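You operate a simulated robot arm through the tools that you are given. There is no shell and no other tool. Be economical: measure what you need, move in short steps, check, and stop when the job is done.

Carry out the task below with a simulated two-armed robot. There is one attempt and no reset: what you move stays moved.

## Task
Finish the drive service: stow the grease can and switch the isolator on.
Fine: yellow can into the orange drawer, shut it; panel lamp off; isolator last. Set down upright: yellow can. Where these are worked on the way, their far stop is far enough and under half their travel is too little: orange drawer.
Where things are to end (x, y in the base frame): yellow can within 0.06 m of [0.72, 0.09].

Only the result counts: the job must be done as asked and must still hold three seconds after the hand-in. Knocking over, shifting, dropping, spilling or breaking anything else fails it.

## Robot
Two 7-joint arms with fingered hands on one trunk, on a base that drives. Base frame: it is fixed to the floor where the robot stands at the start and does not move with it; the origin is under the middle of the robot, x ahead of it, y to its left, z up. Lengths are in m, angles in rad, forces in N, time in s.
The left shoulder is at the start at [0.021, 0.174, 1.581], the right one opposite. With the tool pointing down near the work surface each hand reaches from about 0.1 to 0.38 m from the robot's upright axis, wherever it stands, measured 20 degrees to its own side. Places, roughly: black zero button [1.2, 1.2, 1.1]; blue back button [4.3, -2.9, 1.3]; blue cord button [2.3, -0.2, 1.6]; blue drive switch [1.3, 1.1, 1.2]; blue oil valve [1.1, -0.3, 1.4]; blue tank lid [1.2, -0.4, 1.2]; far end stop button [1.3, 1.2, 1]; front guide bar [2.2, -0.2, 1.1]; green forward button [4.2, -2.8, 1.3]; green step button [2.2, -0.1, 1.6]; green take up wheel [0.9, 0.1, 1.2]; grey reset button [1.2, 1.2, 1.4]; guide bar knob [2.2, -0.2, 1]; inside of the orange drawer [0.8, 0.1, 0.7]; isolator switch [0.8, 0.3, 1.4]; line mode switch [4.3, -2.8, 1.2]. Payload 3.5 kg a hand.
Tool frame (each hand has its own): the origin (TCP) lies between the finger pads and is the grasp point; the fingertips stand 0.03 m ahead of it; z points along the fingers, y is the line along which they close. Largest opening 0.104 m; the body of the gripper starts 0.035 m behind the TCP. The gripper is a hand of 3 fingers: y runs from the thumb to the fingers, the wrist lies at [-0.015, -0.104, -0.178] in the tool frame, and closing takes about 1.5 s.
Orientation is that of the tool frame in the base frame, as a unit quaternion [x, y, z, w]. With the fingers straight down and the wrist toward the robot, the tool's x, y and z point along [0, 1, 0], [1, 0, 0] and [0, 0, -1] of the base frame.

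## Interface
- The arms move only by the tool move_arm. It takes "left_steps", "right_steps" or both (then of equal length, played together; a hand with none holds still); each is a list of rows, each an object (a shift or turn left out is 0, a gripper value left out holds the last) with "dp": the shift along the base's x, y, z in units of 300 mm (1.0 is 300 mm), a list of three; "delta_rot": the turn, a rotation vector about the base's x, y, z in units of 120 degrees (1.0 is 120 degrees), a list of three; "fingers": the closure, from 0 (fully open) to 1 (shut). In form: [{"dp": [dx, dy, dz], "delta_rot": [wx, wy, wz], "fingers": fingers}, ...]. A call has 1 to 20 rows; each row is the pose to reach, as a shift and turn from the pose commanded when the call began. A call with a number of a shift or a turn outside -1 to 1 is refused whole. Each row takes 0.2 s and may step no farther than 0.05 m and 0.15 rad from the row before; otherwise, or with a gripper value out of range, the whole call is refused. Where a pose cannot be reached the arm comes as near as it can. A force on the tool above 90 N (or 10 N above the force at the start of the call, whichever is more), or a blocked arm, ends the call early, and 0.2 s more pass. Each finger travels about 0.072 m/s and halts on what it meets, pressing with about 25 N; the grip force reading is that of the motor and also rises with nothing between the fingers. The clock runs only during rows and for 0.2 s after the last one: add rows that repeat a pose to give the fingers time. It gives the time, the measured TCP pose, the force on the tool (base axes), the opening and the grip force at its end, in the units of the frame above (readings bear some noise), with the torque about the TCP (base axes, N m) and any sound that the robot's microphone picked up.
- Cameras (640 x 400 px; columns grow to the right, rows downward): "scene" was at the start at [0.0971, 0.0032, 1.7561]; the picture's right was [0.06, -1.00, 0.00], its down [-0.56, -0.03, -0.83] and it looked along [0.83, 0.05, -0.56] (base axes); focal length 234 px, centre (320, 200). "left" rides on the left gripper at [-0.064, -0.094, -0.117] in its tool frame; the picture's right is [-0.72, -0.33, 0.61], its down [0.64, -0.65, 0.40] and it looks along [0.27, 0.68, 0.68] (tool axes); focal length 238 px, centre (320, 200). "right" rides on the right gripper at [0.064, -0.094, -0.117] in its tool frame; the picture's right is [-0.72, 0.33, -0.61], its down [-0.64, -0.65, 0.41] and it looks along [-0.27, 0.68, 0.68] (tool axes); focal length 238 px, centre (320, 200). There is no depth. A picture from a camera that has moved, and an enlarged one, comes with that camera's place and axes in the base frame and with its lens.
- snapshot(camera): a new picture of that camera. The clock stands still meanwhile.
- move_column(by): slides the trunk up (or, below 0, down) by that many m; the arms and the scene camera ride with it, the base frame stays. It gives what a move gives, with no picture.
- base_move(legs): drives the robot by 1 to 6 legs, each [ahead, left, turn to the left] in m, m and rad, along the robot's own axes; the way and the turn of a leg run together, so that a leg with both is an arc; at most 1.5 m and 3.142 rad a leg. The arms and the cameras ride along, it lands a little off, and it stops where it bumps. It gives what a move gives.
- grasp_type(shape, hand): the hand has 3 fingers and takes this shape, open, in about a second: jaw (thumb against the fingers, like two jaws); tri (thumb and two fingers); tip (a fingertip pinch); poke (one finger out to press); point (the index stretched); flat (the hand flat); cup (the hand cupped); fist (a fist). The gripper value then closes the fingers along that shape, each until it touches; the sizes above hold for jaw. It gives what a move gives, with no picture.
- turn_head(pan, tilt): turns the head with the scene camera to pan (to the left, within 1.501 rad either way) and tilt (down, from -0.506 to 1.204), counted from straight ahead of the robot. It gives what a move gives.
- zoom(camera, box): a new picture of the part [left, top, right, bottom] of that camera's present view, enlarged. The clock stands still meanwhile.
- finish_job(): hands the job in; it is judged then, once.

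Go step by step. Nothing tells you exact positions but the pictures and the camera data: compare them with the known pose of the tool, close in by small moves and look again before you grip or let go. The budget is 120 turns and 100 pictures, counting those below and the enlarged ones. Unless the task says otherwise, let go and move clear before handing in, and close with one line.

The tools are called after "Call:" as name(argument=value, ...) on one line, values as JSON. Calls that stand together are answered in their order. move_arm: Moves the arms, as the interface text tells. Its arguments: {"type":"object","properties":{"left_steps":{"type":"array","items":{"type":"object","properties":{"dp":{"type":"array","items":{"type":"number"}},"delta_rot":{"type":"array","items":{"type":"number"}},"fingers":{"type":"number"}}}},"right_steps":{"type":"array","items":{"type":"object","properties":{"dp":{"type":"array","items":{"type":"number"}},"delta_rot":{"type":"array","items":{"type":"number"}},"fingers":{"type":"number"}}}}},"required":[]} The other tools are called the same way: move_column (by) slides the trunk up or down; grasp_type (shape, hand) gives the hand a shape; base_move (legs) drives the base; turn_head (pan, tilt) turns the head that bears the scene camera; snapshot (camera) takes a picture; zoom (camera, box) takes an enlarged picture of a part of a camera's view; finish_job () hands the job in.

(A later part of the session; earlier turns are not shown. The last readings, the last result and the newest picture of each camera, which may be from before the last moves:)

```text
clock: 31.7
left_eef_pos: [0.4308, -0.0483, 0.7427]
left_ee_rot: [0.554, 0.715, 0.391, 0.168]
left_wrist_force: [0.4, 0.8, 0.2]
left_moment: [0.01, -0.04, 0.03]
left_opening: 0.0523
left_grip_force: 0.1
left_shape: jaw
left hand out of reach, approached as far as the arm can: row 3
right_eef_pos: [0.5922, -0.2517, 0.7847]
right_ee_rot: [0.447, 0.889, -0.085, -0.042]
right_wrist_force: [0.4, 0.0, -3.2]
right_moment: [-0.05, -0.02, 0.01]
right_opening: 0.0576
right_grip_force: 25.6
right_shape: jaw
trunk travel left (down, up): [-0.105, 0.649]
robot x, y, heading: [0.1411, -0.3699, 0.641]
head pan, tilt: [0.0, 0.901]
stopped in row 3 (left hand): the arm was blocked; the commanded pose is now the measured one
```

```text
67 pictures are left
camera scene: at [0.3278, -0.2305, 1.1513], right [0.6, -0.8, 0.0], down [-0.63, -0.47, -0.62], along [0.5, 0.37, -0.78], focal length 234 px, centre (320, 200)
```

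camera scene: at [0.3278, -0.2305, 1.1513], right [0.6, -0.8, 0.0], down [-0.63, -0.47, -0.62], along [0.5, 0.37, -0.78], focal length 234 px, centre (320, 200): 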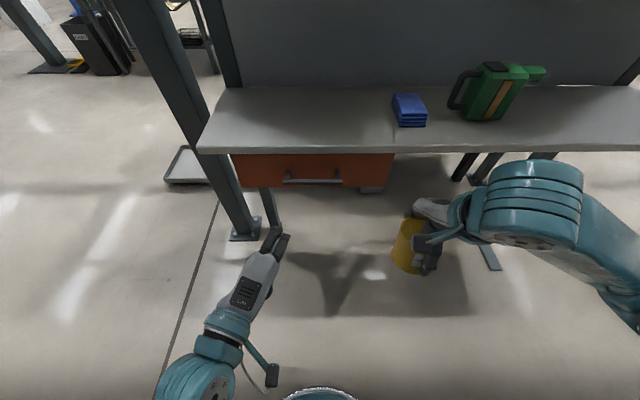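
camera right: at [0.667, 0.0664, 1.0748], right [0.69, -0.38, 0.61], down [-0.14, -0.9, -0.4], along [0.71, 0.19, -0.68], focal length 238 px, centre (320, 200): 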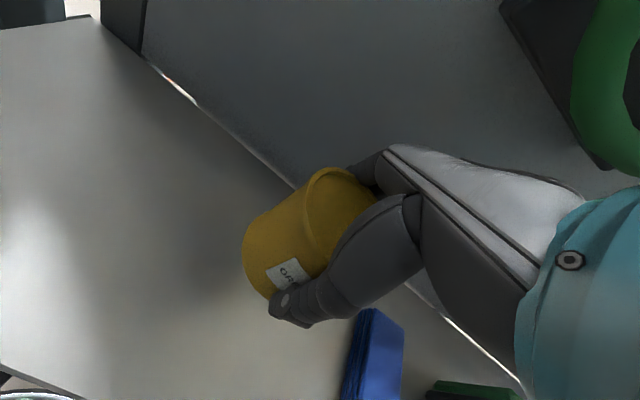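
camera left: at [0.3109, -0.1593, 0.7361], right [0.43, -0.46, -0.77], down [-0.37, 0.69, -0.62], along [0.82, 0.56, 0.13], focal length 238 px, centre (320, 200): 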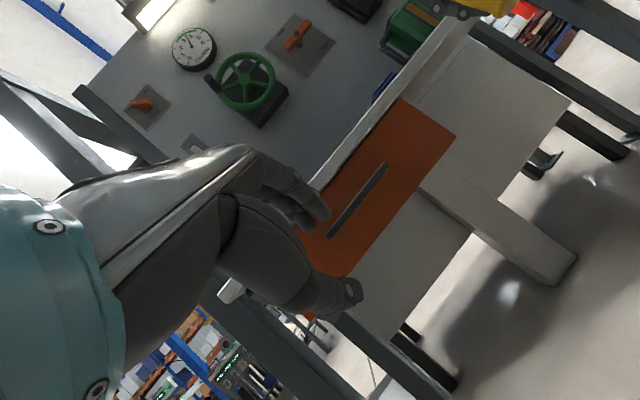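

The left arm seems folded into an awkward posture. I back it out to the left and up while turning the hand more downward, then re-approach.

Call:
move_arm(left_steps=[{"dp": [-0.07, 0.1, 0.0], "delta_rot": [-0.02, 0.02, 0]}, {"dp": [-0.14, 0.2, 0.05], "delta_rot": [-0.05, 0.06, 0]}, {"dp": [-0.21, 0.3, 0.12], "delta_rot": [-0.08, 0.1, 0]}, {"dp": [-0.25, 0.4, 0.24], "delta_rot": [-0.11, 0.14, 0]}, {"dp": [-0.25, 0.45, 0.38], "delta_rot": [-0.14, 0.18, 0]}, {"dp": [-0.22, 0.45, 0.52], "delta_rot": [-0.14, 0.18, 0]}, {"dp": [-0.2, 0.45, 0.66], "delta_rot": [-0.14, 0.18, 0]}, {"dp": [-0.2, 0.45, 0.8], "delta_rot": [-0.14, 0.18, 0]}, {"dp": [-0.2, 0.45, 0.8], "delta_rot": [-0.14, 0.18, 0]}])

Call:
snapshot(camera="scene")

```text
clock: 33.7
left_eef_pos: [0.3859, 0.1073, 1.001]
left_ee_rot: [0.586, 0.784, 0.171, 0.111]
left_wrist_force: [0.1, 0.3, 0.3]
left_moment: [-0.02, -0.01, 0.01]
left_opening: 0.052
left_grip_force: 0.0
left_shape: jaw
left hand out of reach, approached as far as the arm can: row 2, 3, 4, 5, 6, 7, 8, 9
right_eef_pos: [0.5921, -0.2515, 0.7859]
right_ee_rot: [0.448, 0.889, -0.086, -0.043]
right_wrist_force: [0.0, 0.2, -4.3]
right_moment: [0.0, -0.04, -0.01]
right_opening: 0.0579
right_grip_force: 25.2
right_shape: jaw
trunk travel left (down, up): [-0.105, 0.649]
robot x, y, heading: [0.1365, -0.3708, 0.641]
head pan, tilt: [0.0, 0.901]
```

```text
66 pictures are left
camera scene: at [0.3278, -0.2306, 1.1513], right [0.6, -0.8, 0.0], down [-0.63, -0.47, -0.62], along [0.5, 0.37, -0.78], focal length 234 px, centre (320, 200)
```

scene: 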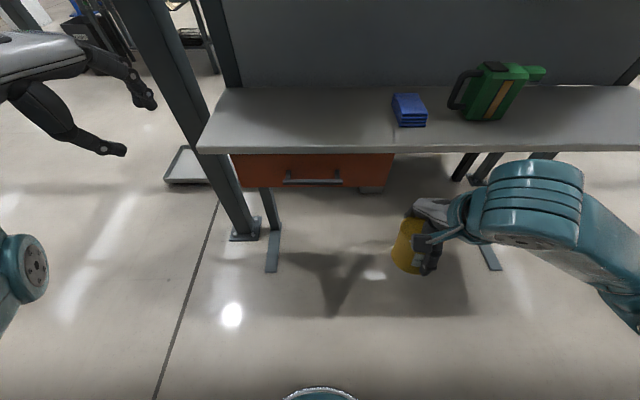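

The left hand is free again at high reach. I drive forward 0.1 m, then carry the hand to a pre-grasp in front of and above the handle with a 45° tilt.

Call:
base_move(legs=[[0.1, 0, 0]])

Call:
move_arm(left_steps=[{"dp": [-0.05, -0.1, -0.05], "delta_rot": [0, 0, 0.05]}, {"dp": [-0.05, -0.2, -0.1], "delta_rot": [0, 0, 0.1]}, {"dp": [-0.02, -0.3, -0.15], "delta_rot": [0, 0, 0.15]}, {"dp": [0.04, -0.4, -0.2], "delta_rot": [0.02, -0.025, 0.172]}, {"dp": [0.09, -0.5, -0.25], "delta_rot": [0.045, -0.06, 0.172]}, {"dp": [0.14, -0.6, -0.3], "delta_rot": [0.07, -0.09, 0.172]}, {"dp": [0.15, -0.62, -0.36], "delta_rot": [0.087, -0.114, 0.172]}, {"dp": [0.15, -0.62, -0.36], "delta_rot": [0.087, -0.114, 0.172]}])

Call:
snapshot(camera="scene")

Call:
snapshot(camera="left")

```text
clock: 34.9
left_eef_pos: [0.4632, 0.1673, 1.0008]
left_ee_rot: [0.585, 0.785, 0.172, 0.11]
left_wrist_force: [-0.2, 0.1, -0.3]
left_moment: [0.01, -0.02, 0.02]
left_opening: 0.0522
left_grip_force: 0.1
left_shape: jaw
right_eef_pos: [0.6711, -0.1909, 0.7846]
right_ee_rot: [0.445, 0.89, -0.086, -0.043]
right_wrist_force: [0.7, 0.5, -2.8]
right_moment: [-0.03, -0.01, 0.0]
right_opening: 0.0576
right_grip_force: 25.4
right_shape: jaw
trunk travel left (down, up): [-0.105, 0.649]
robot x, y, heading: [0.2174, -0.3151, 0.646]
head pan, tilt: [0.0, 0.901]
```

```text
clock: 36.5
left_eef_pos: [0.5557, 0.009, 0.9198]
left_ee_rot: [0.314, 0.885, 0.308, 0.15]
left_wrist_force: [-0.5, 0.0, 0.9]
left_moment: [0.0, 0.01, 0.01]
left_opening: 0.0522
left_grip_force: 0.0
left_shape: jaw
left hand out of reach, approached as far as the arm can: row 1, 2, 3, 4, 5, 6, 7, 8
right_eef_pos: [0.6697, -0.1921, 0.7853]
right_ee_rot: [0.445, 0.89, -0.086, -0.043]
right_wrist_force: [0.1, 0.1, -3.5]
right_moment: [-0.05, 0.01, 0.02]
right_opening: 0.0577
right_grip_force: 24.2
right_shape: jaw
trunk travel left (down, up): [-0.105, 0.649]
robot x, y, heading: [0.2141, -0.3129, 0.642]
head pan, tilt: [0.0, 0.901]
stopped in row 8 (left hand): the arm was blocked; the commanded pose is now the measured one
```

```text
65 pictures are left
camera scene: at [0.4065, -0.1708, 1.1514], right [0.6, -0.8, 0.0], down [-0.63, -0.47, -0.62], along [0.5, 0.37, -0.78], focal length 234 px, centre (320, 200)
```

scene: 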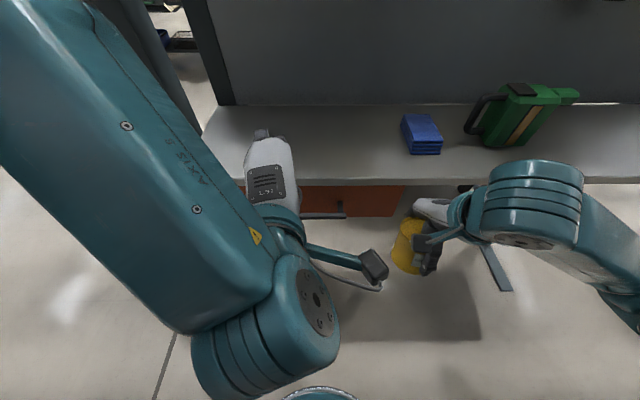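

```text
64 pictures are left
camera left: at [0.5074, -0.1435, 0.954], right [0.68, -0.39, -0.63], down [-0.6, 0.2, -0.77], along [0.42, 0.9, -0.1], focal length 238 px, centre (320, 200)
```

left: 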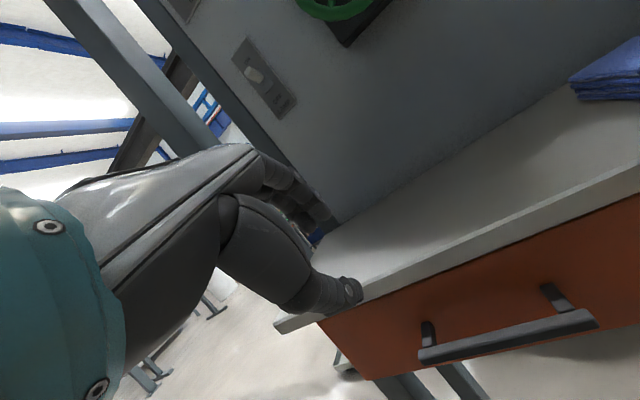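

The trunk leans forward as it lowers, which cramps the arms. I raise it back by 0.17 and readjust the left hand.

Call:
move_column(by=0.17)

Call:
snapshot(camera="scene")

```text
clock: 38.4
left_eef_pos: [0.5559, 0.0086, 1.0894]
left_ee_rot: [0.314, 0.885, 0.308, 0.15]
left_wrist_force: [0.3, 0.7, 0.9]
left_moment: [0.0, 0.0, -0.01]
left_opening: 0.052
left_grip_force: 0.1
left_shape: jaw
right_eef_pos: [0.6708, -0.1903, 0.9546]
right_ee_rot: [0.445, 0.89, -0.086, -0.042]
right_wrist_force: [0.3, 0.7, -3.9]
right_moment: [-0.02, -0.03, -0.04]
right_opening: 0.0578
right_grip_force: 25.0
right_shape: jaw
trunk travel left (down, up): [-0.275, 0.479]
robot x, y, heading: [0.2153, -0.3122, 0.641]
head pan, tilt: [0.0, 0.901]
```

```text
63 pictures are left
camera scene: at [0.3383, -0.2217, 1.328], right [0.6, -0.8, 0.0], down [-0.63, -0.47, -0.62], along [0.5, 0.37, -0.78], focal length 234 px, centre (320, 200)
```

scene: 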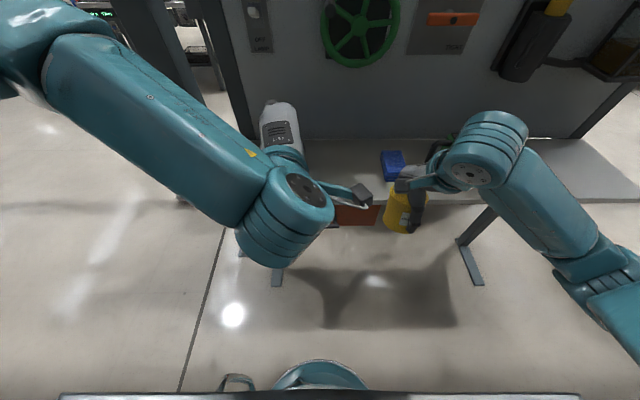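

Now the posture is open. I bring the left hand down in front of the handle and correct its yaw.

Call:
move_arm(left_steps=[{"dp": [-0.06, -0.06, -0.1], "delta_rot": [0, 0, -0.04]}, {"dp": [-0.06, -0.1, -0.22], "delta_rot": [0, 0, -0.08]}, {"dp": [-0.05, -0.1, -0.36], "delta_rot": [0, 0, -0.095]}, {"dp": [-0.05, -0.1, -0.5], "delta_rot": [0, 0, -0.095]}, {"dp": [-0.05, -0.1, -0.64], "delta_rot": [0, 0, -0.095]}, {"dp": [-0.05, -0.1, -0.78], "delta_rot": [0, 0, -0.095]}, {"dp": [-0.05, -0.1, -0.83], "delta_rot": [0, 0, -0.095]}, {"dp": [-0.05, -0.1, -0.83], "delta_rot": [0, 0, -0.095]}])

Call:
snapshot(camera="scene")

Call:
snapshot(camera="left")

```text
clock: 40.2
left_eef_pos: [0.5417, -0.0195, 0.842]
left_ee_rot: [0.401, 0.849, 0.292, 0.18]
left_wrist_force: [0.2, -0.1, 0.0]
left_moment: [0.0, 0.03, 0.0]
left_opening: 0.0521
left_grip_force: 0.0
left_shape: jaw
right_eef_pos: [0.6702, -0.1902, 0.9553]
right_ee_rot: [0.445, 0.891, -0.086, -0.043]
right_wrist_force: [-0.3, 0.3, -4.1]
right_moment: [-0.01, -0.03, 0.03]
right_opening: 0.0575
right_grip_force: 24.9
right_shape: jaw
trunk travel left (down, up): [-0.275, 0.479]
robot x, y, heading: [0.2173, -0.3107, 0.639]
head pan, tilt: [0.0, 0.901]
```

```text
62 pictures are left
camera scene: at [0.338, -0.222, 1.3283], right [0.6, -0.8, 0.0], down [-0.63, -0.47, -0.62], along [0.5, 0.37, -0.78], focal length 234 px, centre (320, 200)
```

scene: 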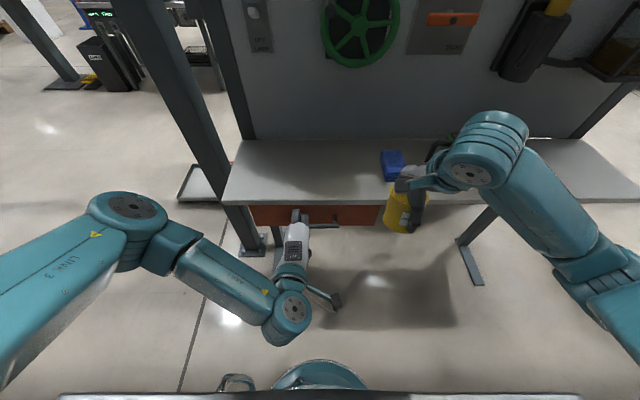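

```text
61 pictures are left
camera left: at [0.4635, -0.1596, 0.875], right [0.59, -0.51, -0.63], down [-0.55, 0.31, -0.77], along [0.59, 0.8, -0.1], focal length 238 px, centre (320, 200)
```

left: 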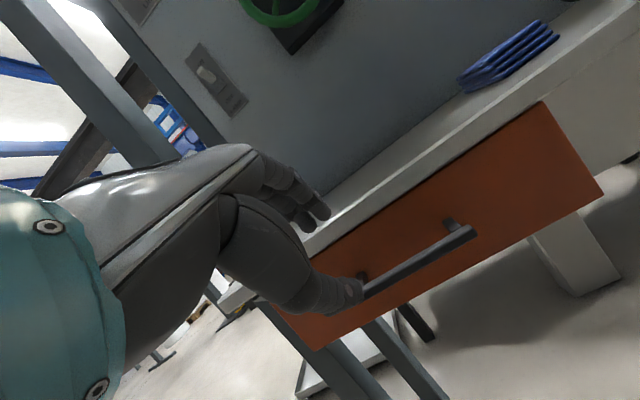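

The hand axis now points right at the bar. I narrow the fingers and advance most of the way, then look.

Call:
move_arm(left_steps=[{"dp": [0.0, 0.0, 0.0], "fingers": 0.64}, {"dp": [0.045, 0.03, -0.07], "fingers": 0.64}, {"dp": [0.09, 0.058, -0.14]}, {"dp": [0.136, 0.087, -0.212]}, {"dp": [0.136, 0.087, -0.212]}])

Call:
snapshot(camera="left")

Call:
zoom(camera="scene", box=[240, 180, 400, 280])

```text
clock: 41.4
left_eef_pos: [0.5808, 0.0045, 0.7753]
left_ee_rot: [0.401, 0.85, 0.292, 0.179]
left_wrist_force: [0.4, -1.2, -0.7]
left_moment: [0.0, 0.03, 0.03]
left_opening: 0.0377
left_grip_force: 0.0
left_shape: jaw
right_eef_pos: [0.6703, -0.191, 0.9545]
right_ee_rot: [0.444, 0.891, -0.086, -0.043]
right_wrist_force: [0.4, 0.3, -3.5]
right_moment: [-0.02, -0.03, 0.01]
right_opening: 0.0577
right_grip_force: 25.2
right_shape: jaw
trunk travel left (down, up): [-0.275, 0.479]
robot x, y, heading: [0.2154, -0.312, 0.642]
head pan, tilt: [0.0, 0.901]
```

```text
60 pictures are left
camera left: at [0.5033, -0.1352, 0.8096], right [0.59, -0.51, -0.63], down [-0.55, 0.31, -0.77], along [0.59, 0.8, -0.1], focal length 238 px, centre (320, 200)
```

left: 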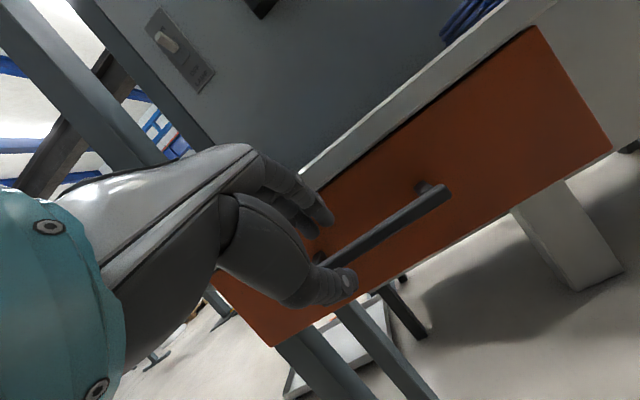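

```text
4.00 times, centred on (320, 230) of scene
camera zoom: at [0.3379, -0.2219, 1.3282], right [0.6, -0.8, 0.0], down [-0.63, -0.47, -0.62], along [0.5, 0.37, -0.78], focal length 935 px, centre (320, 80)
```

zoom: 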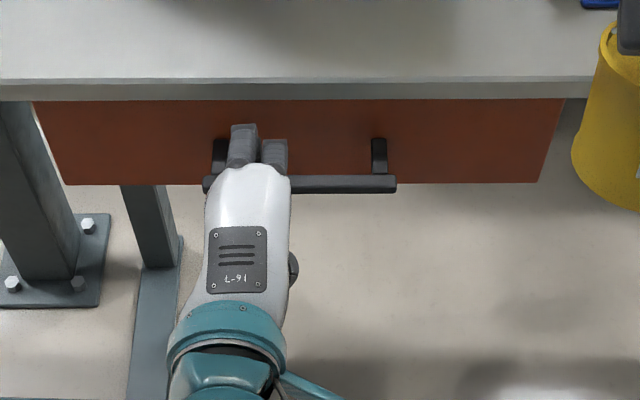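

The bar runs between thumb and fingers. I advance the last 3.5 cm, slightly to the right of the bracket, and close.

Call:
move_arm(left_steps=[{"dp": [0.03, 0.0, -0.03]}, {"dp": [0.06, 0.005, -0.06]}, {"dp": [0.089, 0.01, -0.092]}, {"dp": [0.089, 0.01, -0.092], "fingers": 1}, {"dp": [0.089, 0.01, -0.092], "fingers": 1}, {"dp": [0.089, 0.01, -0.092], "fingers": 1}, {"dp": [0.089, 0.01, -0.092], "fingers": 1}])

Call:
snapshot(camera="left")

Call:
zoom(camera="scene", box=[240, 180, 400, 280])

```text
clock: 43.0
left_eef_pos: [0.6074, 0.008, 0.7476]
left_ee_rot: [0.401, 0.85, 0.291, 0.178]
left_wrist_force: [-0.2, -0.5, -7.7]
left_moment: [-0.03, 0.08, 0.01]
left_opening: 0.0094
left_grip_force: 24.8
left_shape: jaw
right_eef_pos: [0.6691, -0.1895, 0.9548]
right_ee_rot: [0.445, 0.89, -0.087, -0.043]
right_wrist_force: [-0.3, -0.3, -3.0]
right_moment: [-0.05, -0.03, 0.01]
right_opening: 0.0576
right_grip_force: 24.9
right_shape: jaw
trunk travel left (down, up): [-0.275, 0.479]
robot x, y, heading: [0.2138, -0.3127, 0.65]
head pan, tilt: [0.0, 0.901]
```

```text
58 pictures are left
camera left: at [0.5298, -0.1313, 0.7814], right [0.58, -0.52, -0.63], down [-0.55, 0.31, -0.77], along [0.59, 0.8, -0.1], focal length 238 px, centre (320, 200)
```

left: 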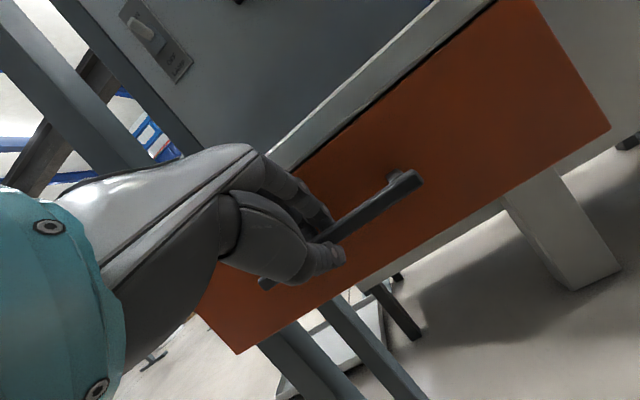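

```text
4.00 times, centred on (320, 230) of scene
camera zoom: at [0.3385, -0.2216, 1.3281], right [0.6, -0.8, 0.0], down [-0.63, -0.47, -0.62], along [0.5, 0.37, -0.78], focal length 935 px, centre (320, 80)
```

zoom: 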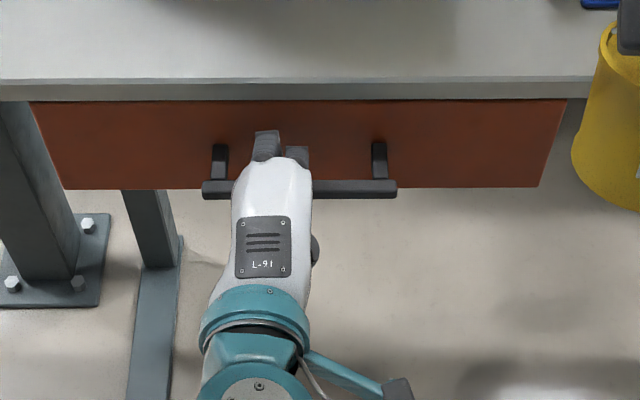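

The bar is gripped. I pull the drawer straight out along the panel normal.

Call:
move_arm(left_steps=[{"dp": [-0.067, -0.05, 0]}, {"dp": [-0.133, -0.1, 0]}, {"dp": [-0.2, -0.15, 0]}, {"dp": [-0.266, -0.2, 0]}, {"dp": [-0.266, -0.2, 0]}])

Call:
snapshot(camera="scene")

```text
clock: 44.2
left_eef_pos: [0.5291, -0.0498, 0.7485]
left_ee_rot: [0.4, 0.85, 0.292, 0.18]
left_wrist_force: [1.7, -1.3, -12.6]
left_moment: [-0.11, 0.14, -0.03]
left_opening: 0.0085
left_grip_force: 24.8
left_shape: jaw
right_eef_pos: [0.6708, -0.1895, 0.955]
right_ee_rot: [0.445, 0.89, -0.085, -0.043]
right_wrist_force: [0.2, -0.5, -4.0]
right_moment: [0.0, -0.06, 0.01]
right_opening: 0.0574
right_grip_force: 24.6
right_shape: jaw
trunk travel left (down, up): [-0.275, 0.479]
robot x, y, heading: [0.2164, -0.3159, 0.64]
head pan, tilt: [0.0, 0.901]
```

```text
56 pictures are left
camera scene: at [0.3386, -0.2215, 1.3281], right [0.6, -0.8, 0.0], down [-0.63, -0.47, -0.62], along [0.5, 0.37, -0.78], focal length 234 px, centre (320, 200)
```

scene: 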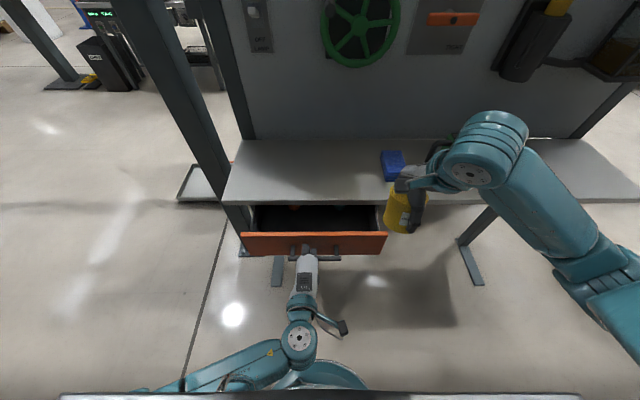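

The drawer slides out well. I pull a further 0.1 m.

Call:
move_arm(left_steps=[{"dp": [-0.067, -0.05, 0]}, {"dp": [-0.133, -0.1, 0]}, {"dp": [-0.2, -0.15, 0]}, {"dp": [-0.266, -0.2, 0]}, {"dp": [-0.266, -0.2, 0]}])

Call:
snapshot(camera="scene")

```text
clock: 45.4
left_eef_pos: [0.4529, -0.1079, 0.7499]
left_ee_rot: [0.4, 0.851, 0.291, 0.179]
left_wrist_force: [27.5, 17.0, -27.0]
left_moment: [-0.37, 0.4, -0.09]
left_opening: 0.0071
left_grip_force: 25.1
left_shape: jaw
right_eef_pos: [0.6714, -0.1889, 0.9526]
right_ee_rot: [0.444, 0.891, -0.087, -0.043]
right_wrist_force: [-1.2, 0.7, -2.8]
right_moment: [-0.01, -0.05, 0.02]
right_opening: 0.0577
right_grip_force: 25.2
right_shape: jaw
trunk travel left (down, up): [-0.275, 0.479]
robot x, y, heading: [0.2146, -0.3114, 0.642]
head pan, tilt: [0.0, 0.901]
```

```text
55 pictures are left
camera scene: at [0.3416, -0.2193, 1.3276], right [0.6, -0.8, 0.0], down [-0.63, -0.47, -0.62], along [0.49, 0.37, -0.79], focal length 234 px, centre (320, 200)
```

scene: 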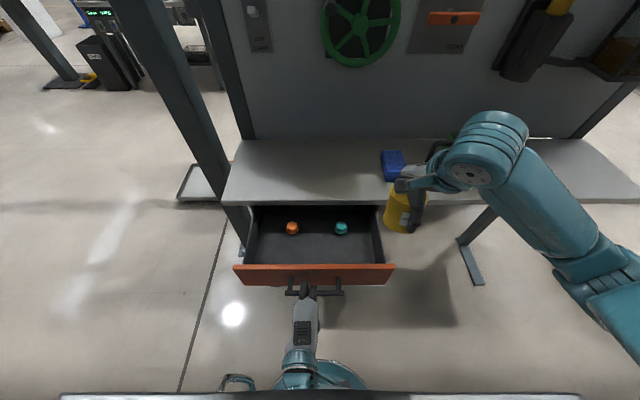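

The drawer is at its far stop (~0.19 m travel), with two small items at the back which I must avoid. I ease the left pull slightly and bring the can over the front part of the drawer, straightening it.

Call:
move_arm(left_steps=[{"dp": [0.01, 0.008, 0]}, {"dp": [0.01, 0.008, 0]}, {"dp": [0.01, 0.008, 0]}, {"dp": [0.01, 0.008, 0]}, {"dp": [0.01, 0.008, 0]}, {"dp": [0.01, 0.008, 0]}], right_steps=[{"dp": [-0.05, 0.1, 0.03], "delta_rot": [0.028, -0.036, 0]}, {"dp": [-0.12, 0.22, 0.03], "delta_rot": [0.055, -0.072, 0]}, {"dp": [-0.18, 0.34, 0.03], "delta_rot": [0.055, -0.072, 0]}, {"dp": [-0.25, 0.46, 0.03], "delta_rot": [0.055, -0.072, 0]}, {"dp": [-0.31, 0.572, 0.03], "delta_rot": [0.055, -0.072, 0]}, {"dp": [-0.31, 0.572, 0.03], "delta_rot": [0.055, -0.072, 0]}])

Call:
snapshot(camera="scene")

Call:
snapshot(camera="right")

Call:
snapshot(camera="left")

```text
clock: 46.8
left_eef_pos: [0.4533, -0.108, 0.7495]
left_ee_rot: [0.401, 0.85, 0.291, 0.179]
left_wrist_force: [8.4, 8.7, -16.3]
left_moment: [-0.33, 0.32, 0.06]
left_opening: 0.0069
left_grip_force: 25.3
left_shape: jaw
right_eef_pos: [0.5773, -0.0163, 0.965]
right_ee_rot: [0.448, 0.894, -0.001, -0.002]
right_wrist_force: [-0.5, -0.9, -3.3]
right_moment: [-0.01, -0.05, 0.03]
right_opening: 0.0574
right_grip_force: 24.7
right_shape: jaw
trunk travel left (down, up): [-0.275, 0.479]
robot x, y, heading: [0.2173, -0.3104, 0.642]
head pan, tilt: [0.0, 0.901]
```

```text
54 pictures are left
camera scene: at [0.3392, -0.2204, 1.3279], right [0.6, -0.8, 0.0], down [-0.63, -0.47, -0.62], along [0.5, 0.37, -0.78], focal length 234 px, centre (320, 200)
```

scene: 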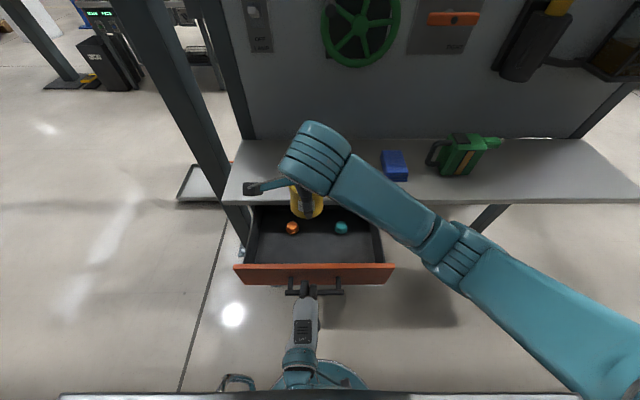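

```text
53 pictures are left
camera right: at [0.4628, -0.0212, 1.0821], right [0.69, -0.38, 0.61], down [-0.14, -0.9, -0.4], along [0.71, 0.19, -0.68], focal length 238 px, centre (320, 200)
```

right: 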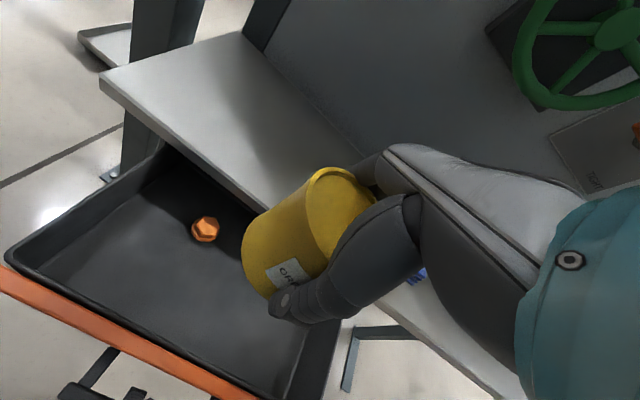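

```text
52 pictures are left
camera left: at [0.3763, -0.2479, 0.7837], right [0.58, -0.52, -0.63], down [-0.55, 0.31, -0.77], along [0.59, 0.8, -0.1], focal length 238 px, centre (320, 200)
```

left: 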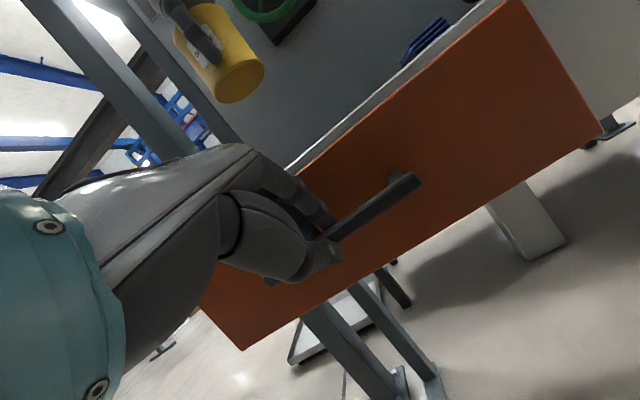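

The can hangs right above its spot: f≈0.45, between and in front of the two nuts (at f≈0.515). I lower it to just above the floor and check.

Call:
move_arm(right_steps=[{"dp": [0, 0, -0.12]}, {"dp": [0, 0, -0.24]}, {"dp": [0, 0, -0.36]}, {"dp": [0, 0, -0.48]}, {"dp": [0, 0, -0.6]}, {"dp": [0, 0, -0.6]}])

Call:
snapshot(camera="right")

Call:
zoom(camera="scene", box=[220, 180, 420, 305])

```text
clock: 48.2
left_eef_pos: [0.4535, -0.1075, 0.7491]
left_ee_rot: [0.399, 0.851, 0.292, 0.178]
left_wrist_force: [7.3, 8.7, -16.1]
left_moment: [-0.29, 0.29, 0.06]
left_opening: 0.0073
left_grip_force: 24.8
left_shape: jaw
right_eef_pos: [0.5791, -0.0177, 0.7824]
right_ee_rot: [0.447, 0.895, -0.001, -0.001]
right_wrist_force: [0.3, 0.1, -2.4]
right_moment: [-0.03, -0.01, -0.01]
right_opening: 0.0575
right_grip_force: 25.3
right_shape: jaw
trunk travel left (down, up): [-0.275, 0.479]
robot x, y, heading: [0.2164, -0.3129, 0.64]
head pan, tilt: [0.0, 0.901]
```

```text
51 pictures are left
camera right: at [0.4654, -0.0228, 0.9002], right [0.69, -0.38, 0.61], down [-0.14, -0.9, -0.4], along [0.71, 0.19, -0.68], focal length 238 px, centre (320, 200)
```

right: 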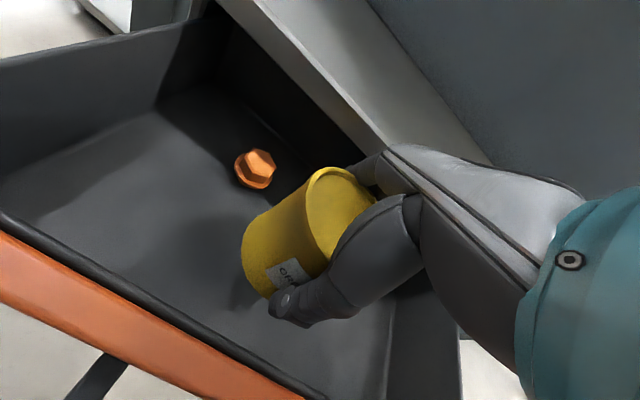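

```text
3.20 times, centred on (320, 242) of scene
camera zoom: at [0.3392, -0.2204, 1.328], right [0.6, -0.8, 0.0], down [-0.63, -0.47, -0.62], along [0.5, 0.37, -0.78], focal length 748 px, centre (320, 64)
```

zoom: 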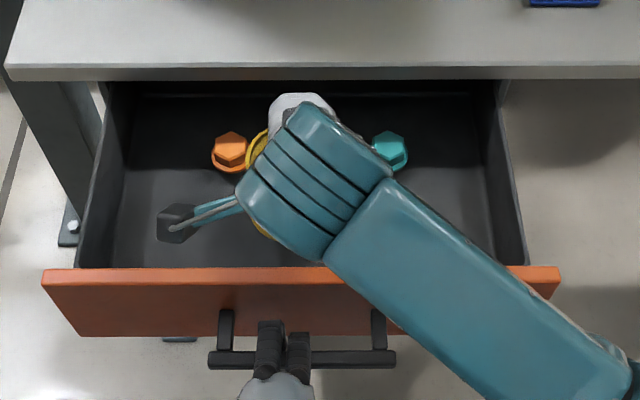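

Still above the floor. I lower in small increments while watching the force.

Call:
move_arm(right_steps=[{"dp": [0, 0, -0.03]}, {"dp": [0, 0, -0.05]}, {"dp": [0, 0, -0.05]}])

Call:
zoom(camera="right", box=[160, 120, 400, 360])

```text
clock: 49.0
left_eef_pos: [0.4537, -0.1086, 0.7488]
left_ee_rot: [0.4, 0.85, 0.291, 0.179]
left_wrist_force: [7.8, 9.1, -15.3]
left_moment: [-0.29, 0.33, 0.02]
left_opening: 0.0072
left_grip_force: 25.3
left_shape: jaw
right_eef_pos: [0.578, -0.0181, 0.7667]
right_ee_rot: [0.447, 0.895, -0.001, -0.002]
right_wrist_force: [-0.6, 0.1, -3.3]
right_moment: [-0.02, -0.01, -0.02]
right_opening: 0.0575
right_grip_force: 25.0
right_shape: jaw
trunk travel left (down, up): [-0.275, 0.479]
robot x, y, heading: [0.2178, -0.3117, 0.644]
head pan, tilt: [0.0, 0.901]
```

```text
1.67 times, centred on (280, 240) of right
camera zoom: at [0.4648, -0.0232, 0.8853], right [0.69, -0.38, 0.61], down [-0.14, -0.9, -0.4], along [0.71, 0.19, -0.68], focal length 397 px, centre (387, 133)
```

zoom: 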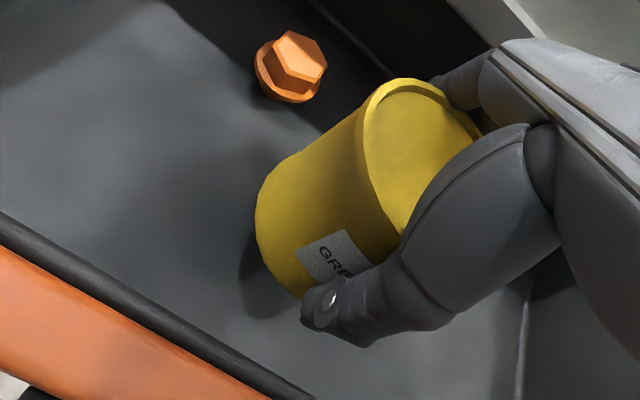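

The contact shadow is close. I continue by 5 mm steps.

Call:
move_arm(right_steps=[{"dp": [0, 0, -0.018]}, {"dp": [0, 0, -0.018]}])

Call:
move_arm(right_steps=[{"dp": [0, 0, -0.015]}, {"dp": [0, 0, -0.015]}])

```text
clock: 49.6
left_eef_pos: [0.4541, -0.1081, 0.7487]
left_ee_rot: [0.4, 0.85, 0.291, 0.179]
left_wrist_force: [6.7, 8.6, -15.4]
left_moment: [-0.31, 0.29, -0.01]
left_opening: 0.0072
left_grip_force: 25.0
left_shape: jaw
right_eef_pos: [0.5784, -0.0172, 0.7622]
right_ee_rot: [0.448, 0.894, -0.001, -0.002]
right_wrist_force: [0.3, 0.4, -3.7]
right_moment: [-0.02, -0.01, 0.02]
right_opening: 0.0575
right_grip_force: 24.9
right_shape: jaw
trunk travel left (down, up): [-0.275, 0.479]
robot x, y, heading: [0.2171, -0.3142, 0.643]
head pan, tilt: [0.0, 0.901]
```

```text
clock: 50.2
left_eef_pos: [0.4539, -0.1079, 0.7495]
left_ee_rot: [0.401, 0.85, 0.291, 0.179]
left_wrist_force: [8.0, 8.9, -14.9]
left_moment: [-0.33, 0.31, 0.04]
left_opening: 0.0073
left_grip_force: 25.5
left_shape: jaw
right_eef_pos: [0.5788, -0.0172, 0.7581]
right_ee_rot: [0.447, 0.894, -0.001, -0.002]
right_wrist_force: [0.6, 0.1, -3.0]
right_moment: [0.02, -0.01, 0.01]
right_opening: 0.0573
right_grip_force: 24.9
right_shape: jaw
trunk travel left (down, up): [-0.275, 0.479]
robot x, y, heading: [0.2183, -0.3123, 0.644]
head pan, tilt: [0.0, 0.901]
```

Call:
move_arm(right_steps=[{"dp": [0, 0, -0.02]}, {"dp": [0, 0, -0.02]}])

Call:
zoom(camera="right", box=[160, 120, 400, 360])

```text
clock: 50.8
left_eef_pos: [0.4545, -0.108, 0.7498]
left_ee_rot: [0.4, 0.85, 0.291, 0.179]
left_wrist_force: [7.9, 8.5, -14.7]
left_moment: [-0.31, 0.32, 0.06]
left_opening: 0.0071
left_grip_force: 25.1
left_shape: jaw
right_eef_pos: [0.5791, -0.0171, 0.7513]
right_ee_rot: [0.447, 0.894, -0.002, 0.0]
right_wrist_force: [0.7, -0.3, -3.2]
right_moment: [-0.02, -0.03, 0.02]
right_opening: 0.0572
right_grip_force: 25.1
right_shape: jaw
trunk travel left (down, up): [-0.275, 0.479]
robot x, y, heading: [0.2183, -0.3088, 0.641]
head pan, tilt: [0.0, 0.901]
```

```text
1.67 times, centred on (280, 240) of right
camera zoom: at [0.4654, -0.0232, 0.8693], right [0.69, -0.38, 0.61], down [-0.14, -0.9, -0.4], along [0.71, 0.19, -0.68], focal length 397 px, centre (387, 133)
```

zoom: 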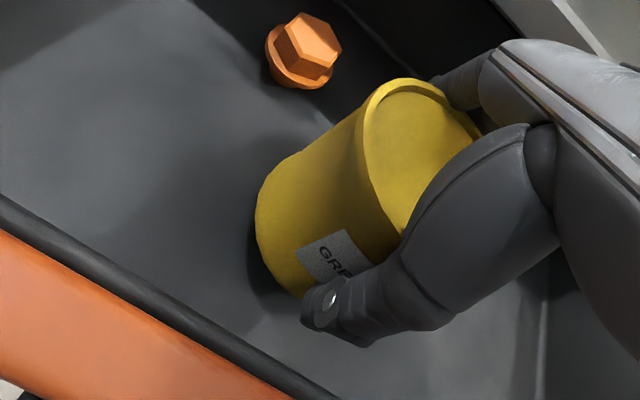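

Call:
move_arm(right_steps=[{"dp": [0, 0, -0.02]}, {"dp": [0, 0, -0.02]}])

Call:
move_arm(right_steps=[{"dp": [0, 0, -0.015]}, {"dp": [0, 0, -0.015]}])

```text
clock: 51.4
left_eef_pos: [0.454, -0.1084, 0.7485]
left_ee_rot: [0.4, 0.85, 0.292, 0.179]
left_wrist_force: [7.4, 9.0, -15.7]
left_moment: [-0.33, 0.29, 0.04]
left_opening: 0.0072
left_grip_force: 25.4
left_shape: jaw
right_eef_pos: [0.5789, -0.0161, 0.7446]
right_ee_rot: [0.447, 0.894, -0.001, -0.001]
right_wrist_force: [0.6, 0.4, -3.4]
right_moment: [0.0, -0.03, 0.03]
right_opening: 0.0574
right_grip_force: 25.2
right_shape: jaw
trunk travel left (down, up): [-0.275, 0.479]
robot x, y, heading: [0.2149, -0.3129, 0.639]
head pan, tilt: [0.0, 0.901]
```

```text
clock: 52.0
left_eef_pos: [0.4532, -0.1089, 0.7489]
left_ee_rot: [0.4, 0.85, 0.292, 0.18]
left_wrist_force: [7.6, 9.5, -15.3]
left_moment: [-0.34, 0.32, 0.06]
left_opening: 0.0072
left_grip_force: 25.4
left_shape: jaw
right_eef_pos: [0.5804, -0.0181, 0.742]
right_ee_rot: [0.447, 0.895, -0.001, -0.001]
right_wrist_force: [0.0, 0.7, -3.7]
right_moment: [-0.02, -0.03, 0.0]
right_opening: 0.0572
right_grip_force: 25.4
right_shape: jaw
trunk travel left (down, up): [-0.275, 0.479]
robot x, y, heading: [0.2128, -0.3114, 0.644]
head pan, tilt: [0.0, 0.901]
```

Call:
move_arm(right_steps=[{"dp": [0, 0, -0.018]}, {"dp": [0, 0, -0.018]}])

Call:
zoom(camera="right", box=[160, 120, 400, 360])

Call:
zoom(camera="scene", box=[220, 180, 420, 305])

```text
clock: 52.6
left_eef_pos: [0.4546, -0.1075, 0.7491]
left_ee_rot: [0.4, 0.85, 0.291, 0.179]
left_wrist_force: [7.2, 8.8, -15.3]
left_moment: [-0.32, 0.33, 0.06]
left_opening: 0.0071
left_grip_force: 25.2
left_shape: jaw
right_eef_pos: [0.5804, -0.0169, 0.735]
right_ee_rot: [0.447, 0.894, -0.002, -0.001]
right_wrist_force: [0.3, 0.0, -3.4]
right_moment: [-0.03, -0.03, -0.01]
right_opening: 0.0573
right_grip_force: 24.4
right_shape: jaw
trunk travel left (down, up): [-0.275, 0.479]
robot x, y, heading: [0.2094, -0.312, 0.641]
head pan, tilt: [0.0, 0.901]
```

```text
1.67 times, centred on (280, 240) of right
camera zoom: at [0.4658, -0.0231, 0.8535], right [0.69, -0.38, 0.61], down [-0.14, -0.9, -0.4], along [0.71, 0.19, -0.68], focal length 397 px, centre (387, 133)
```

zoom: 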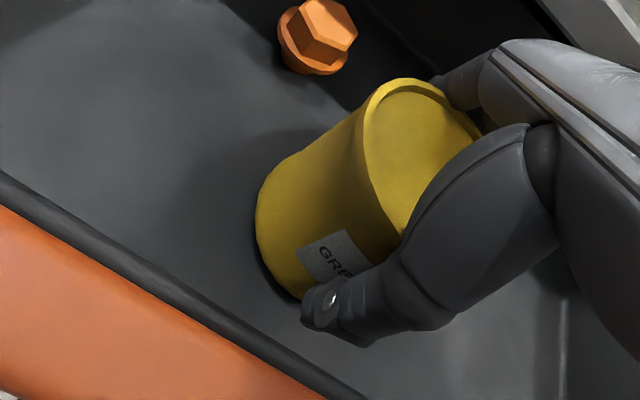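

```text
3.20 times, centred on (320, 242) of scene
camera zoom: at [0.3392, -0.2205, 1.3279], right [0.6, -0.8, 0.0], down [-0.63, -0.47, -0.62], along [0.5, 0.37, -0.78], focal length 748 px, centre (320, 64)
```

zoom: 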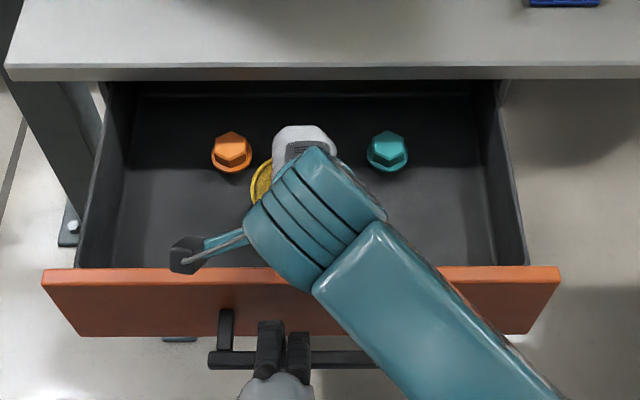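

Call:
move_arm(right_steps=[{"dp": [0, 0, -0.015]}, {"dp": [0, 0, -0.015]}])

Call:
move_arm(right_steps=[{"dp": [0, 0, -0.015]}, {"dp": [0, 0, -0.015]}])

```text
clock: 53.2
left_eef_pos: [0.4547, -0.1085, 0.7492]
left_ee_rot: [0.4, 0.85, 0.292, 0.179]
left_wrist_force: [12.6, 10.9, -18.2]
left_moment: [-0.38, 0.33, -0.02]
left_opening: 0.0072
left_grip_force: 24.9
left_shape: jaw
right_eef_pos: [0.5785, -0.0151, 0.7342]
right_ee_rot: [0.447, 0.895, 0.003, -0.002]
right_wrist_force: [-2.2, -3.5, 16.3]
right_moment: [0.0, -0.47, -0.09]
right_opening: 0.0571
right_grip_force: 25.0
right_shape: jaw
trunk travel left (down, up): [-0.275, 0.479]
robot x, y, heading: [0.2137, -0.3117, 0.645]
head pan, tilt: [0.0, 0.901]
```

```text
clock: 53.8
left_eef_pos: [0.4534, -0.108, 0.7498]
left_ee_rot: [0.401, 0.849, 0.292, 0.18]
left_wrist_force: [18.7, 14.8, -20.4]
left_moment: [-0.37, 0.3, -0.03]
left_opening: 0.0073
left_grip_force: 25.0
left_shape: jaw
right_eef_pos: [0.5785, -0.0165, 0.7336]
right_ee_rot: [0.447, 0.895, 0.005, -0.002]
right_wrist_force: [-4.9, -3.7, 40.2]
right_moment: [0.14, -1.02, -0.14]
right_opening: 0.0564
right_grip_force: 24.6
right_shape: jaw
trunk travel left (down, up): [-0.275, 0.479]
robot x, y, heading: [0.2165, -0.3153, 0.646]
head pan, tilt: [0.0, 0.901]
```

The can rests on the drawer floor. I relieve the pressure, open the fingers, and rise clear.

Call:
move_arm(right_steps=[{"dp": [0, 0, 0.028]}, {"dp": [0, 0, 0.028], "fingers": 0.4}, {"dp": [0, 0, 0.028], "fingers": 0.3}, {"dp": [0, 0, 0.028], "fingers": 0.2}, {"dp": [0, 0, 0.028], "fingers": 0.15}, {"dp": [0, 0, 0.028], "fingers": 0.15}])

Call:
zoom(camera="right", box=[160, 120, 400, 360])

```text
clock: 55.2
left_eef_pos: [0.4534, -0.1088, 0.7495]
left_ee_rot: [0.4, 0.85, 0.291, 0.179]
left_wrist_force: [7.2, 9.0, -10.2]
left_moment: [-0.25, 0.29, 0.09]
left_opening: 0.0074
left_grip_force: 25.0
left_shape: jaw
right_eef_pos: [0.5791, -0.0192, 0.7366]
right_ee_rot: [0.447, 0.895, -0.001, -0.001]
right_wrist_force: [-0.5, -0.6, -0.6]
right_moment: [0.0, 0.0, 0.01]
right_opening: 0.0882
right_grip_force: 0.0
right_shape: jaw
trunk travel left (down, up): [-0.275, 0.479]
robot x, y, heading: [0.2141, -0.3154, 0.642]
head pan, tilt: [0.0, 0.901]
```

```text
1.67 times, centred on (280, 240) of right
camera zoom: at [0.4644, -0.0246, 0.8544], right [0.69, -0.38, 0.61], down [-0.14, -0.9, -0.4], along [0.71, 0.19, -0.68], focal length 397 px, centre (387, 133)
```

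zoom: 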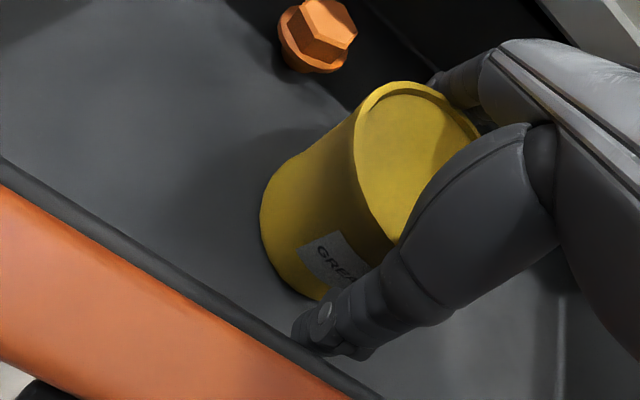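

The can stands upright and free. I raise the right hand and move it aside.

Call:
move_arm(right_steps=[{"dp": [0, 0, 0.1]}, {"dp": [0, 0, 0.22]}, {"dp": [0, 0, 0.36]}, {"dp": [0, 0, 0.5]}, {"dp": [0, 0, 0.65]}, {"dp": [0, 0, 0.8]}, {"dp": [0.05, -0.1, 0.85]}, {"dp": [0.12, -0.22, 0.85]}, {"dp": [0.18, -0.34, 0.85]}, {"dp": [0.24, -0.46, 0.85]}, {"dp": [0.24, -0.46, 0.85]}])

Call:
snapshot(camera="scene")

```text
clock: 56.2
left_eef_pos: [0.4534, -0.108, 0.7487]
left_ee_rot: [0.4, 0.851, 0.292, 0.178]
left_wrist_force: [5.3, 3.6, -6.6]
left_moment: [-0.32, 0.27, -0.04]
left_opening: 0.0076
left_grip_force: 24.8
left_shape: jaw
right_eef_pos: [0.6273, -0.0681, 0.8403]
right_ee_rot: [0.463, 0.883, -0.038, 0.075]
right_wrist_force: [-0.3, -0.1, -0.1]
right_moment: [0.03, 0.02, 0.01]
right_opening: 0.0882
right_grip_force: 0.1
right_shape: jaw
trunk travel left (down, up): [-0.275, 0.479]
robot x, y, heading: [0.2182, -0.3129, 0.639]
head pan, tilt: [0.0, 0.901]
stopped in row 4 (right hand): the arm was blocked; the commanded pose is now the measured one
```

```text
44 pictures are left
camera scene: at [0.3386, -0.2216, 1.3282], right [0.6, -0.8, 0.0], down [-0.63, -0.47, -0.62], along [0.5, 0.37, -0.78], focal length 234 px, centre (320, 200)
```

scene: 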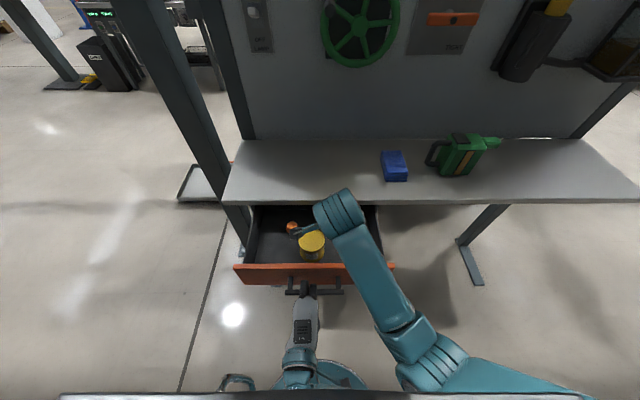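

The right arm deviated and stopped; I check the drawer contents.

Call:
zoom(camera="scene", box=[220, 180, 420, 305])

Call:
snapshot(camera="right")

```text
3.20 times, centred on (320, 242) of scene
camera zoom: at [0.3386, -0.2216, 1.3282], right [0.6, -0.8, 0.0], down [-0.63, -0.47, -0.62], along [0.5, 0.37, -0.78], focal length 748 px, centre (320, 64)
```

zoom: 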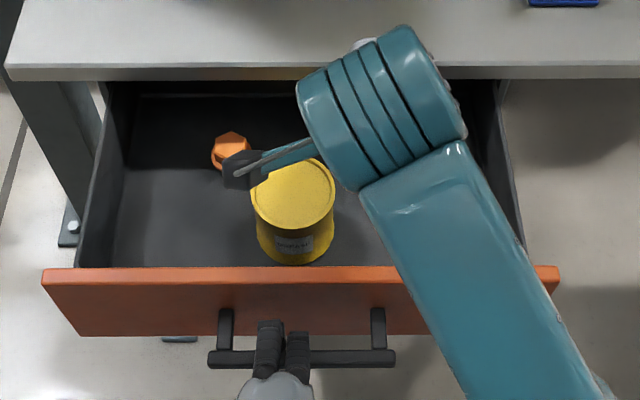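

```text
42 pictures are left
camera right: at [0.5017, -0.0538, 0.9456], right [0.61, -0.31, 0.73], down [-0.14, -0.95, -0.29], along [0.78, 0.08, -0.62], focal length 238 px, centre (320, 200)
```

right: 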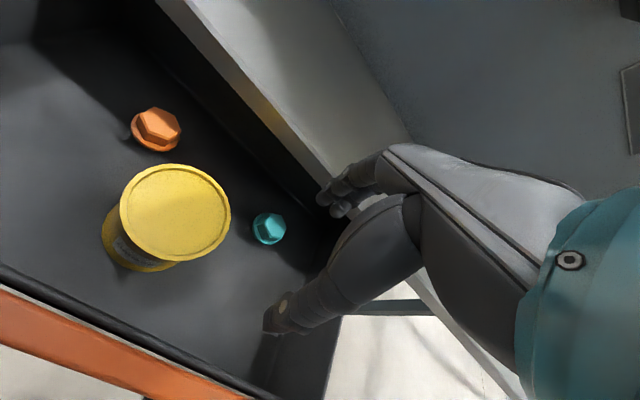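

Contents are undisturbed and the can is upright at about (0.575, -0.017) with the drawer open. I raise the right hand further.

Call:
move_arm(right_steps=[{"dp": [0.0, 0.0, 0.08]}, {"dp": [0.02, -0.04, 0.18]}, {"dp": [0.04, -0.1, 0.28]}, {"dp": [0.06, -0.2, 0.36]}, {"dp": [0.08, -0.3, 0.4]}, {"dp": [0.08, -0.3, 0.4]}])

Call:
snapshot(camera="scene")

```text
clock: 57.6
left_eef_pos: [0.4543, -0.1089, 0.7499]
left_ee_rot: [0.401, 0.85, 0.292, 0.18]
left_wrist_force: [5.9, 5.9, -9.0]
left_moment: [-0.3, 0.3, -0.04]
left_opening: 0.0076
left_grip_force: 25.4
left_shape: jaw
right_eef_pos: [0.6578, -0.1664, 0.9548]
right_ee_rot: [0.466, 0.879, -0.046, 0.09]
right_wrist_force: [-0.3, -1.1, -0.6]
right_moment: [0.02, 0.02, -0.01]
right_opening: 0.0882
right_grip_force: 0.1
right_shape: jaw
trunk travel left (down, up): [-0.275, 0.479]
robot x, y, heading: [0.2141, -0.3078, 0.645]
head pan, tilt: [0.0, 0.901]
```

```text
41 pictures are left
camera scene: at [0.3387, -0.221, 1.3281], right [0.6, -0.8, 0.0], down [-0.63, -0.47, -0.62], along [0.5, 0.37, -0.78], focal length 234 px, centre (320, 200)
```

scene: 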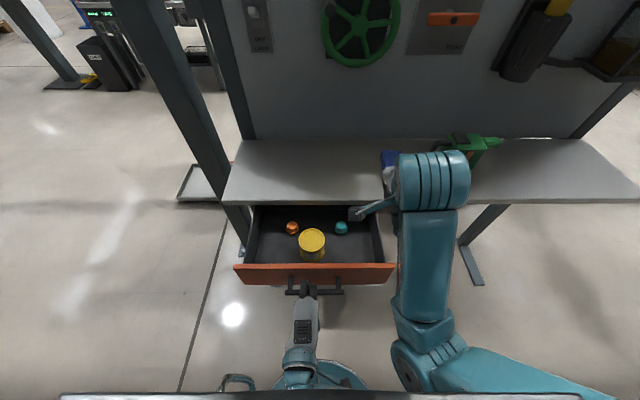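

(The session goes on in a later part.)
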